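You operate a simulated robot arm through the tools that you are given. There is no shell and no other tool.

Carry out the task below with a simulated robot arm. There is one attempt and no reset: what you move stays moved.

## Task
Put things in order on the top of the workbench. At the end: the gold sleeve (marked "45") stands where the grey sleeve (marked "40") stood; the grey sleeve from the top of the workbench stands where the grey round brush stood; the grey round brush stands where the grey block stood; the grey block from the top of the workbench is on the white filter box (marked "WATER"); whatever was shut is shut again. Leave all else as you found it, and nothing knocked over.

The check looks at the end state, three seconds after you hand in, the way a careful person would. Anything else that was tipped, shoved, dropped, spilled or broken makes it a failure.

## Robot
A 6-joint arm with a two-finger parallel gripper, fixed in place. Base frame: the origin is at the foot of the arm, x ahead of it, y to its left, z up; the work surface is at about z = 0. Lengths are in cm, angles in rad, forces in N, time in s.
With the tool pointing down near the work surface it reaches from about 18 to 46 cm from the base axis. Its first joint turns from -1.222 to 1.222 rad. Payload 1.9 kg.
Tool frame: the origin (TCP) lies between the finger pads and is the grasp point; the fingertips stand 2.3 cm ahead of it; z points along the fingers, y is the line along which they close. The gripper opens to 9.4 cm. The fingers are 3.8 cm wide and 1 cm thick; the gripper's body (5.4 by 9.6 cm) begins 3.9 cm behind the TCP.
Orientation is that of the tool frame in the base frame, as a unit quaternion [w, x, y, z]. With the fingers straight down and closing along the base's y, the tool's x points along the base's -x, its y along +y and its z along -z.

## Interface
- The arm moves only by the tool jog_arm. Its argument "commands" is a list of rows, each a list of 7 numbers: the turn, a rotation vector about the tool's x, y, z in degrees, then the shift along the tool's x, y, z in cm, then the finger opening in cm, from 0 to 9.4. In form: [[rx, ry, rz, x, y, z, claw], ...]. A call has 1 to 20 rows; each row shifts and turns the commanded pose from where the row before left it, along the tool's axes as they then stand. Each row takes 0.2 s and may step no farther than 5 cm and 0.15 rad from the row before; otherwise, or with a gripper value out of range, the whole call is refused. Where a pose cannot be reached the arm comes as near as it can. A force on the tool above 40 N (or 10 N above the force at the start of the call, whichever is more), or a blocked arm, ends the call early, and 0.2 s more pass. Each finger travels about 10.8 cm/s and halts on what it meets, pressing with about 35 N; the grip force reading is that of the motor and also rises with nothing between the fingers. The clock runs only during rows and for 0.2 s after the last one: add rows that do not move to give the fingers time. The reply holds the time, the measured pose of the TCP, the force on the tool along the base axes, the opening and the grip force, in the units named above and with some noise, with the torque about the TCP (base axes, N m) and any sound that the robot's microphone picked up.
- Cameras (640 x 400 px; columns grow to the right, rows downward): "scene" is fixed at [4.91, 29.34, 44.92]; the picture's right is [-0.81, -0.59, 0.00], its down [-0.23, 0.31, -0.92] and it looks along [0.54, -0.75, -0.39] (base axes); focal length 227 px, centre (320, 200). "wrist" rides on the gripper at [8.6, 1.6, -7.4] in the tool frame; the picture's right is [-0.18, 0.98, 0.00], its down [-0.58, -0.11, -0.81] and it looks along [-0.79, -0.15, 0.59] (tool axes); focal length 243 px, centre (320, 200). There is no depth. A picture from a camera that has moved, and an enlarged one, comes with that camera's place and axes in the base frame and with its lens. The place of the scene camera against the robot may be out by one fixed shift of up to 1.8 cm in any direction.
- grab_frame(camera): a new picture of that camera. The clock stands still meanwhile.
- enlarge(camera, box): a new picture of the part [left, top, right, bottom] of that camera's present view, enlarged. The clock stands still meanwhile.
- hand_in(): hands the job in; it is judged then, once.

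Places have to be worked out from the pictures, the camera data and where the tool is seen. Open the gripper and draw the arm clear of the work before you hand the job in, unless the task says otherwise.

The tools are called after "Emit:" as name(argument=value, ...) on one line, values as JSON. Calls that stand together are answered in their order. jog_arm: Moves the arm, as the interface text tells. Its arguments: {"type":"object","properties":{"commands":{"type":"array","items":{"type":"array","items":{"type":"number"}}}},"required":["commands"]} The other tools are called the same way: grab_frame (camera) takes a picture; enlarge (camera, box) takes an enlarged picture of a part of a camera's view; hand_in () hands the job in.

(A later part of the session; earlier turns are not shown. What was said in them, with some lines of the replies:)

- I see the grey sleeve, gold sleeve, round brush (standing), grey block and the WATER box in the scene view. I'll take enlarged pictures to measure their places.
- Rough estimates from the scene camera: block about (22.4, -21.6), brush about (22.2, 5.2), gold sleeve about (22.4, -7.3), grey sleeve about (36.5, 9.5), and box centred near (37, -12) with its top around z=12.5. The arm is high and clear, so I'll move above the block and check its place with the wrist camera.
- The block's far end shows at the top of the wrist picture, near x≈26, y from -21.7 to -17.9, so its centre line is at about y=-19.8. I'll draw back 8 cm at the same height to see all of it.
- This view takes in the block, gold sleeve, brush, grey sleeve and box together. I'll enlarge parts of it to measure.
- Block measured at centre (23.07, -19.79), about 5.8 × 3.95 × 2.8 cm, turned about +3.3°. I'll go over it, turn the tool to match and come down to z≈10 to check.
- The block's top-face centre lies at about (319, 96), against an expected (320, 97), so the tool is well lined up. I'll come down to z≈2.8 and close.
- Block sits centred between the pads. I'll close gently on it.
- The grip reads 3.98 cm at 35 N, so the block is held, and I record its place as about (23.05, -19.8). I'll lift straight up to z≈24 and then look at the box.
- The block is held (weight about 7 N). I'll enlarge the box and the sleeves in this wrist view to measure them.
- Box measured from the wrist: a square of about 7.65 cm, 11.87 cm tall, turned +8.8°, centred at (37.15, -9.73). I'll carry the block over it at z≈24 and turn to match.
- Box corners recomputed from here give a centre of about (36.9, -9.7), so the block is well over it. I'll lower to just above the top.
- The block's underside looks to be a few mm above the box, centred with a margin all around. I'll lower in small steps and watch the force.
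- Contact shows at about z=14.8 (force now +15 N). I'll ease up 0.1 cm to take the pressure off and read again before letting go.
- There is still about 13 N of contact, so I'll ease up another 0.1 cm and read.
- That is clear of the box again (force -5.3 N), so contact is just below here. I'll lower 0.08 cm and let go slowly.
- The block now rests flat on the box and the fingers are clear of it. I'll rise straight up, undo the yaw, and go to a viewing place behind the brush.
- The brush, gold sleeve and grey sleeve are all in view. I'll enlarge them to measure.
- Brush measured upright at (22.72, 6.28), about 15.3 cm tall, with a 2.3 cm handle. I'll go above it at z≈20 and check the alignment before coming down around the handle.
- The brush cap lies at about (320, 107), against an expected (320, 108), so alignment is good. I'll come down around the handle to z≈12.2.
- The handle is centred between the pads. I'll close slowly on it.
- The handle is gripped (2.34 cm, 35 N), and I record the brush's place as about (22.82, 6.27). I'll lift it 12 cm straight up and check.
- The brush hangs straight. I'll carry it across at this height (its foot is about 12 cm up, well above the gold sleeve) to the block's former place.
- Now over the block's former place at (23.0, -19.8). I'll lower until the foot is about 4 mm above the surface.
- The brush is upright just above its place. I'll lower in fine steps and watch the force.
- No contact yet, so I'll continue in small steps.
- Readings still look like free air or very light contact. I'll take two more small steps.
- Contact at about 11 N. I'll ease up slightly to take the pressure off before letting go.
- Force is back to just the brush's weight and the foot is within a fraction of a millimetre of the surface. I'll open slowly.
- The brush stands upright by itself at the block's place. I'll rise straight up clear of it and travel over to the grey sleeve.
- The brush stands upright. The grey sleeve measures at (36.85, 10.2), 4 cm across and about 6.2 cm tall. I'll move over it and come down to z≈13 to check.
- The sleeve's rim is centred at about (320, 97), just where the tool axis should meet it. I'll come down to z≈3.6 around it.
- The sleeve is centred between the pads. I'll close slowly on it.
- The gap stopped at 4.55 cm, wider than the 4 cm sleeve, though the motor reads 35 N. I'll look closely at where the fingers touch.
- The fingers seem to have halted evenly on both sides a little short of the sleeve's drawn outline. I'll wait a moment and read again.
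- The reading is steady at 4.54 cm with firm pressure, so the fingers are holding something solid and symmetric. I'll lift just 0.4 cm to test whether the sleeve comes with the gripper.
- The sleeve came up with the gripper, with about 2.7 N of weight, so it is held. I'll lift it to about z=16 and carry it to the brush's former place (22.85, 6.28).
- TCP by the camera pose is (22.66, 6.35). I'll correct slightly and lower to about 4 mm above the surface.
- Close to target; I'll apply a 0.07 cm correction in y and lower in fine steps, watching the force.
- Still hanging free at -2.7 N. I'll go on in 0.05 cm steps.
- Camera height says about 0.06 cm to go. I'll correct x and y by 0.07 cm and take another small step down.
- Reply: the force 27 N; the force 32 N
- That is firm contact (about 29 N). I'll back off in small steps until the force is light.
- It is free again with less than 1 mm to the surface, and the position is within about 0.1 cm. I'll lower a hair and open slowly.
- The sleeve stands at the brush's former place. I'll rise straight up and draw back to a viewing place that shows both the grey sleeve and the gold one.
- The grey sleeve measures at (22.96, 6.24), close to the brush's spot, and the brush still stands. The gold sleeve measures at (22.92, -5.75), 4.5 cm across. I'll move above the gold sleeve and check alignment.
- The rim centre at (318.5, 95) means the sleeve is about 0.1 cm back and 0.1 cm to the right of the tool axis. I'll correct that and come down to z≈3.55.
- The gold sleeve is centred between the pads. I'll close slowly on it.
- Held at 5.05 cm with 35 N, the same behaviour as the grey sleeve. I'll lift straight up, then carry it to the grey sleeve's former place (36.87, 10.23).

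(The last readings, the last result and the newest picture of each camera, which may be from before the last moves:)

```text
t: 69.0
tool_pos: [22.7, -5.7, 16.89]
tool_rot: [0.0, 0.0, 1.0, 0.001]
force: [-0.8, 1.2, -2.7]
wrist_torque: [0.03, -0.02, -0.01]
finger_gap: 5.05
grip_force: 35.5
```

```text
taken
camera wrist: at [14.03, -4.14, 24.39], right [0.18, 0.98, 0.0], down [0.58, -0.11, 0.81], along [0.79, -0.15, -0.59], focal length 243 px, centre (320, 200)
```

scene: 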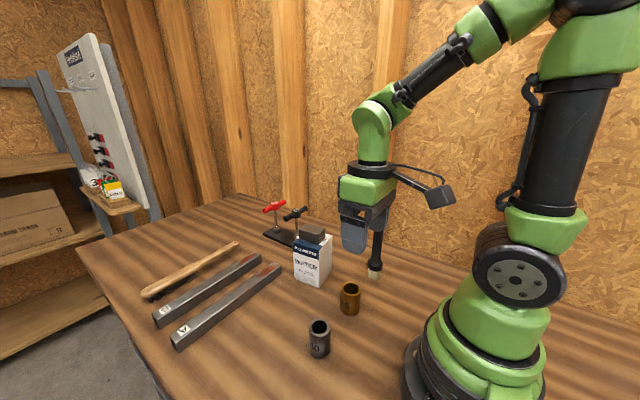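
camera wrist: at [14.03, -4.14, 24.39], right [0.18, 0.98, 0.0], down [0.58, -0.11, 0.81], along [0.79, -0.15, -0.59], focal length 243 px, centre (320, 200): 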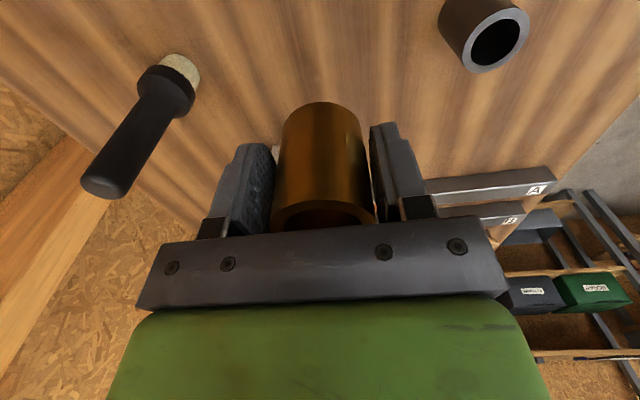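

Held well. Now I'll carry it across diagonally at this height, clear of the box and of the grey sleeve.

Emit:
jog_arm(commands=[[0, 0, 0, -1.3, 1.5, 0, 3], [0, 0, 0, -2.5, 2.84, 0, 3], [0, 0, 0, -2.5, 2.84, 0, 3], [0, 0, 0, -2.5, 2.84, 0, 3], [0, 0, 0, -2.5, 2.84, 0, 3], [0, 0, 0, -1.8, 2.0, 0, 3], [0, 0, 0, -1.0, 1.15, 0, 3], [0, 0, 0, 0, 0, 0, 3], [0, 0, 0, 0, 0, 0, 3]])

Emit:
grab_frame(camera="wrist")

Emit:
grab_frame(camera="scene")

```text
t: 71.0
tool_pos: [36.7, 10.25, 17.0]
tool_rot: [0.0, 0.001, 1.0, 0.001]
force: [-0.6, -0.4, -3.3]
wrist_torque: [0.0, 0.01, 0.0]
finger_gap: 5.03
grip_force: 35.0
```

```text
taken
camera wrist: at [28.04, 11.87, 24.59], right [0.18, 0.98, 0.0], down [0.58, -0.11, 0.81], along [0.79, -0.15, -0.59], focal length 243 px, centre (320, 200)
```

wrist: 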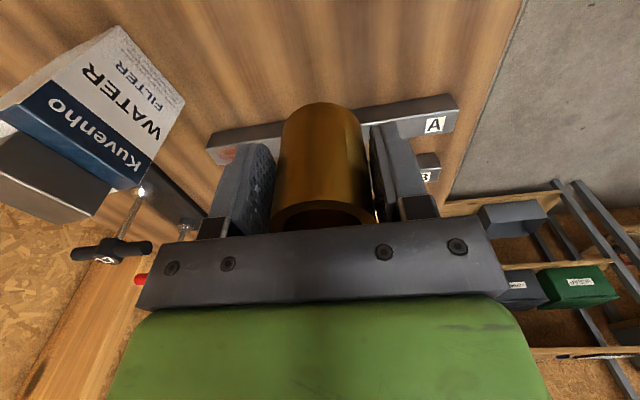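

```text
taken
```

scene: 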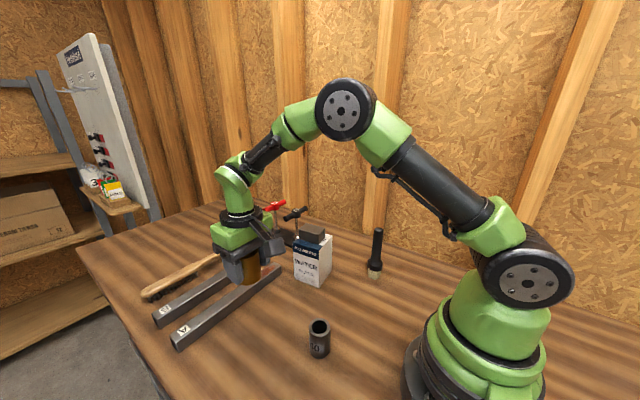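

TCP by the camera is (36.71, 10.23). I'll correct x by 0.1 cm and lower to about 5 mm above the surface.

Emit:
jog_arm(commands=[[0, 0, 0, -0.1, 0, 1.5, 3], [0, 0, 0, 0, 0, 3, 3], [0, 0, 0, 0, 0, 3, 3], [0, 0, 0, 0, 0, 3, 3], [0, 0, 0, 0, 0, 2, 3], [0, 0, 0, 0, 0, 0.6, 3], [0, 0, 0, 0, 0, 0, 3], [0, 0, 0, 0, 0, 0, 3]])

Emit:
grab_frame(camera="wrist")

Emit:
enlarge(camera="scene", box=[200, 240, 320, 350])

```text
t: 72.8
tool_pos: [37.11, 10.27, 3.83]
tool_rot: [0.0, 0.001, 1.0, 0.0]
force: [0.7, 0.5, -3.8]
wrist_torque: [-0.01, -0.01, 0.0]
finger_gap: 5.04
grip_force: 34.9
```

```text
taken
camera wrist: at [28.35, 11.89, 11.4], right [0.18, 0.98, 0.0], down [0.58, -0.11, 0.81], along [0.79, -0.15, -0.59], focal length 243 px, centre (320, 200)
```

wrist: 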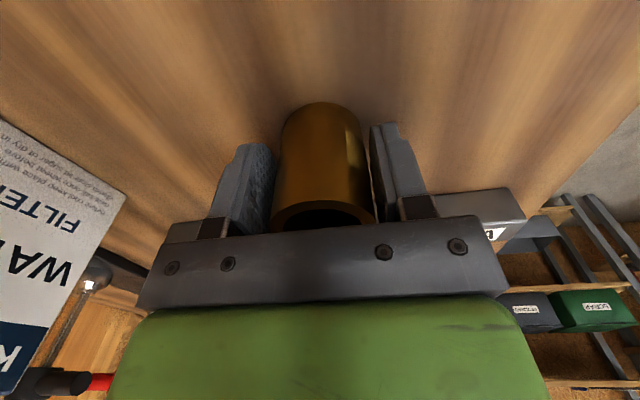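

```text
3.64 times, centred on (260, 295) of scene
camera zoom: at [4.92, 29.34, 44.92], right [-0.81, -0.59, 0.0], down [-0.23, 0.31, -0.92], along [0.54, -0.75, -0.39], focal length 826 px, centre (538, -146)
```

zoom: 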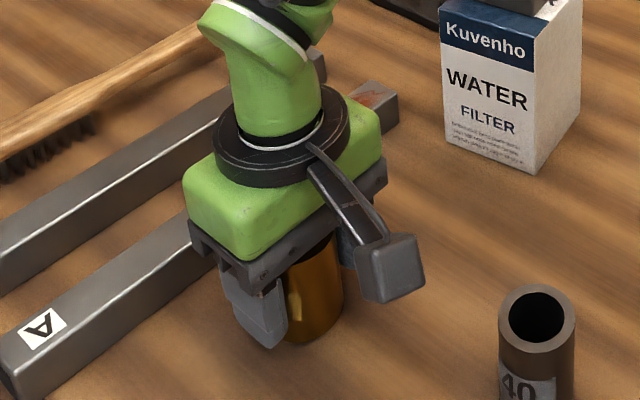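

TCP by the camera is (37.02, 10.25), so I'll shift back 0.2 cm in x, then lower in fine steps.

Emit:
jog_arm(commands=[[0, 0, 0, 0.2, 0.03, 0, 3], [0, 0, 0, 0, 0, 0.2, 3], [0, 0, 0, 0, 0, 0, 3], [0, 0, 0, 0, 0, 0, 3]])

Emit:
enlarge(camera="wrist", box=[220, 80, 420, 240])

```text
t: 73.8
tool_pos: [36.86, 10.39, 3.68]
tool_rot: [0.0, 0.0, 1.0, 0.0]
force: [0.4, 0.0, -3.5]
wrist_torque: [-0.01, -0.02, 0.02]
finger_gap: 5.06
grip_force: 35.2
```

```text
2.50 times, centred on (320, 160) of wrist
camera zoom: at [28.15, 11.96, 11.15], right [0.18, 0.98, 0.0], down [0.58, -0.11, 0.81], along [0.79, -0.15, -0.59], focal length 606 px, centre (320, 300)
```

zoom: 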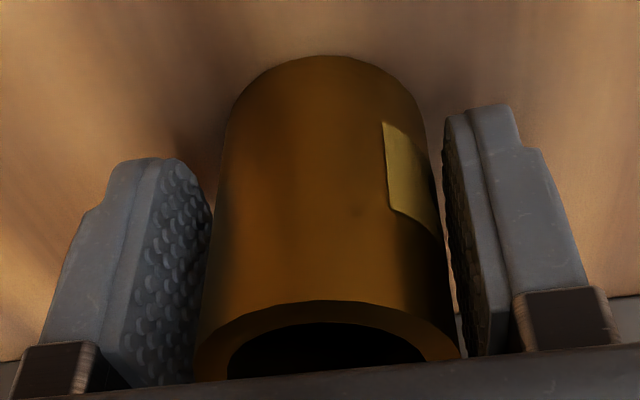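

The gold sleeve sits about 0.1 cm to +y in the grip, so I'll shift -0.12 cm in y and lower further in small steps.

Emit:
jog_arm(commands=[[0, 0, 0, 0, -0.12, 0, 3], [0, 0, 0, 0, 0, 0.05, 3], [0, 0, 0, 0, 0, 0, 3], [0, 0, 0, 0, 0, 0, 3]])

Emit:
jog_arm(commands=[[0, 0, 0, 0, 0, 0.04, 3], [0, 0, 0, 0, 0, 0, 3], [0, 0, 0, 0, 0, 0, 3]])

```text
t: 74.8
tool_pos: [36.83, 10.21, 3.45]
tool_rot: [0.0, 0.0, 1.0, 0.001]
force: [1.1, -0.3, -3.3]
wrist_torque: [-0.02, 0.05, 0.01]
finger_gap: 5.04
grip_force: 34.8
```

```text
t: 75.6
tool_pos: [36.73, 10.25, 3.54]
tool_rot: [0.002, 0.0, 1.0, 0.0]
force: [-1.6, 0.5, 5.5]
wrist_torque: [-0.16, 0.06, -0.02]
finger_gap: 5.05
grip_force: 34.7
```

Light contact now (about 9 N). I'll ease up 0.02 cm and open slowly.

Emit:
jog_arm(commands=[[0, 0, 0, 0, 0, -0.02, 3], [0, 0, 0, 0, 0, 0, 3], [0, 0, 0, 0, 0, 0, 4.2], [0, 0, 0, 0, 0, 0, 4.8], [0, 0, 0, 0, 0, 0, 5.1], [0, 0, 0, 0, 0, 0, 5.3], [0, 0, 0, 0, 0, 0, 5.7], [0, 0, 0, 0, 0, 0, 6.3], [0, 0, 0, 0, 0, 0, 7], [0, 0, 0, 0, 0, 0, 7]])

Emit:
grab_frame(camera="wrist")

Emit:
enlarge(camera="scene", box=[200, 240, 320, 350])

```text
t: 77.8
tool_pos: [36.81, 10.04, 3.49]
tool_rot: [0.0, 0.0, 1.0, 0.001]
force: [0.7, 0.4, -0.3]
wrist_torque: [0.0, -0.02, 0.01]
finger_gap: 7.01
grip_force: 0.0
```

```text
taken
camera wrist: at [28.11, 11.82, 11.02], right [0.18, 0.98, 0.0], down [0.58, -0.11, 0.81], along [0.79, -0.15, -0.59], focal length 243 px, centre (320, 200)
```

wrist: 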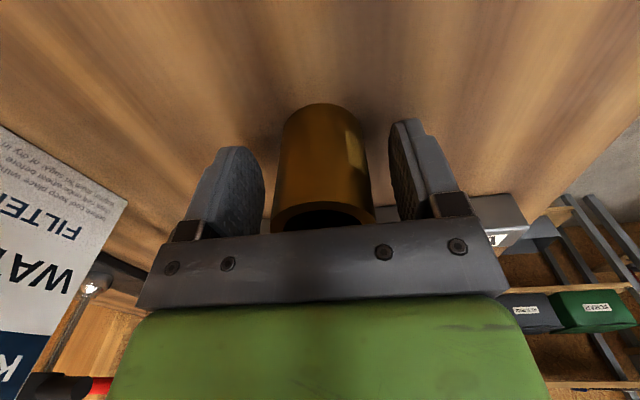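

```text
3.64 times, centred on (260, 295) of scene
camera zoom: at [4.91, 29.34, 44.92], right [-0.81, -0.59, 0.0], down [-0.23, 0.31, -0.92], along [0.54, -0.75, -0.39], focal length 826 px, centre (538, -146)
```

zoom: 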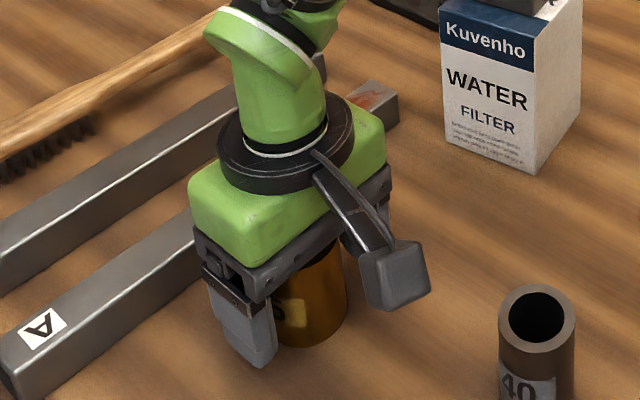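

The gold sleeve stands at the grey sleeve's former place with the fingers clear. I'll rise straight up and draw back to about the starting pose, then check everything.

Emit:
jog_arm(commands=[[0, 0, 0, 0, 0, -1.5, 7], [0, 0, 0, 0, 0, -3, 7], [0, 0, 0, 0, 0, -4, 7], [0, 0, 0, 0, 0, -4, 7], [0, 0, 0, 0, 0, -4, 8], [0, 0, 0, 0, 0, -4, 9], [0, 0, 0, 0.5, 0, -4, 9.4], [0, 0, 0, 2, -0.8, -4, 9.4], [0, 0, 0, 3, -1, -3, 9.4], [0, 0, 0, 3, -1.3, -1, 9.4], [0, 0, 0, 0, 0, 0, 9.4], [0, 0, 0, 0, 0, 0, 9.4]])

Emit:
grab_frame(camera="scene")

Emit:
grab_frame(camera="wrist")

```text
t: 80.4
tool_pos: [28.13, 7.08, 35.87]
tool_rot: [0.0, 0.001, 1.0, 0.001]
force: [0.0, 0.0, 0.7]
wrist_torque: [-0.03, -0.01, 0.02]
finger_gap: 9.4
grip_force: 0.0
```

```text
taken
```

scene: 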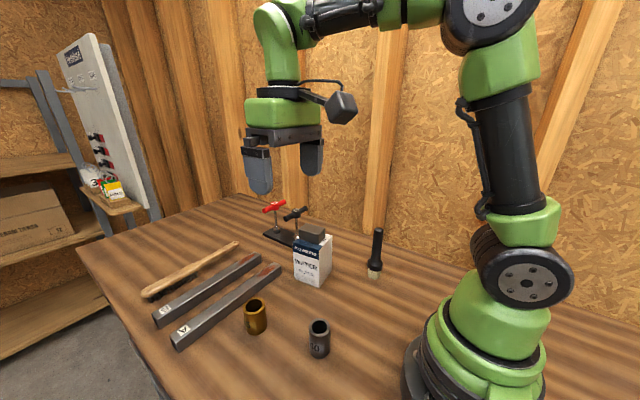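

```text
taken
camera wrist: at [19.47, 8.75, 43.3], right [0.19, 0.98, 0.0], down [0.58, -0.11, 0.81], along [0.79, -0.15, -0.59], focal length 243 px, centre (320, 200)
```

wrist: 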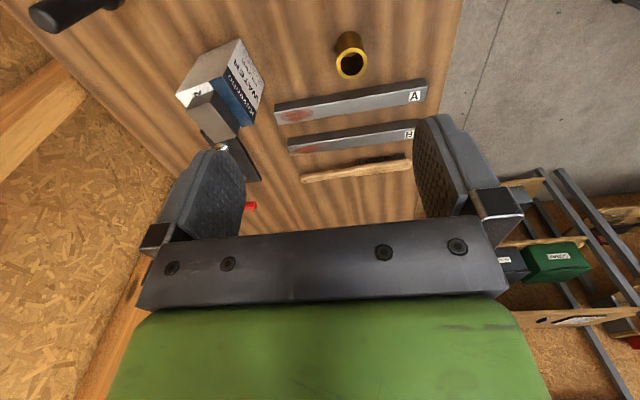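

The arm is back near its starting pose. I'll enlarge the scene with the same boxes as at the start to compare places.

Emit:
enlarge(camera="scene", box=[220, 220, 420, 370])

Emit:
enlarge(camera="scene", box=[120, 180, 320, 360])

Emit:
enlarge(camera="wrist", box=[100, 0, 460, 220])

```text
2.67 times, centred on (320, 295) of scene
camera zoom: at [4.91, 29.34, 44.92], right [-0.81, -0.59, 0.0], down [-0.23, 0.31, -0.92], along [0.54, -0.75, -0.39], focal length 606 px, centre (320, -53)
```

zoom: 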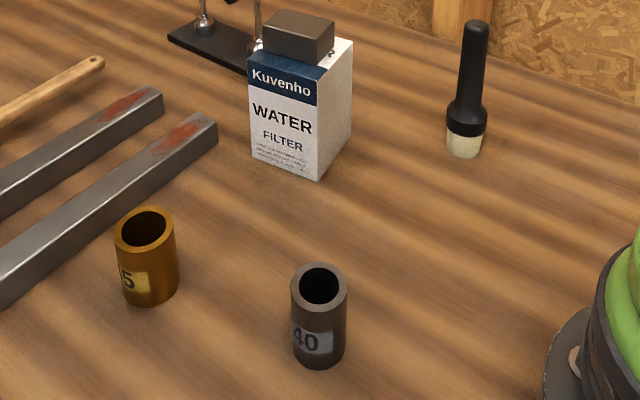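

```text
2.22 times, centred on (220, 270) of scene
camera zoom: at [4.91, 29.34, 44.92], right [-0.81, -0.59, 0.0], down [-0.23, 0.31, -0.92], along [0.54, -0.75, -0.39], focal length 505 px, centre (542, 44)
```

zoom: 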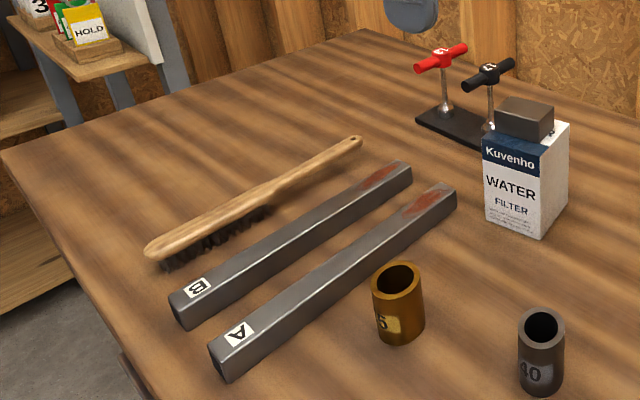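

```text
1.78 times, centred on (280, 110) of wrist
camera zoom: at [19.47, 8.75, 43.3], right [0.19, 0.98, 0.0], down [0.58, -0.11, 0.81], along [0.79, -0.15, -0.59], focal length 431 px, centre (391, 360)
```

zoom: 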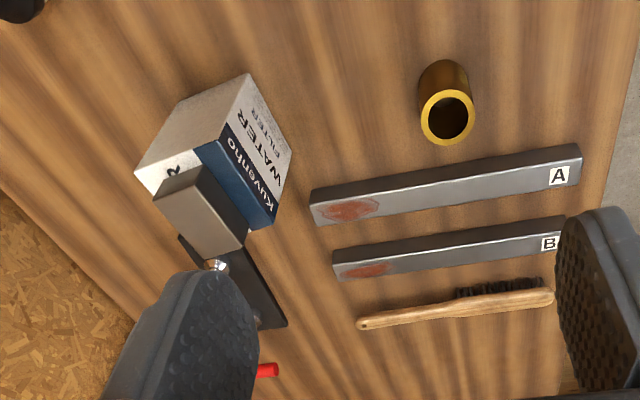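

Compared with the first pictures:
- The gold sleeve stands where the grey one stood.
- The grey sleeve stands where the brush stood.
- The brush stands upright where the block stood.
- The block lies flat on the WATER box.

The box, bars, hand brush and T-handles have not moved, nothing was opened, and the gripper is open and clear. I'll hand in.

Emit:
hand_in()

```text
The job is handed in.
```

I moved all four things as the task asked and handed the job in; I don't know the verdict yet.

- **Gold sleeve ("45"):** it stands where the grey sleeve stood.
- **Grey sleeve ("40"):** it stands where the round brush stood, within about 1–2 mm by my measurements.
- **Round brush:** it stands upright on its bristles where the grey block stood.
- **Grey block:** it lies flat on top of the white WATER box, with a margin on all sides.

The final pictures show the box, bars, hand brush and T-handles where they were at the start. Nothing was knocked over and nothing had to be opened. The arm is back near its starting pose with the gripper open.

While setting the pieces down I pressed some of them briefly onto the surface, up to about 29 N for the grey sleeve, then eased off before letting go. I saw no damage or shift from that in the pictures.
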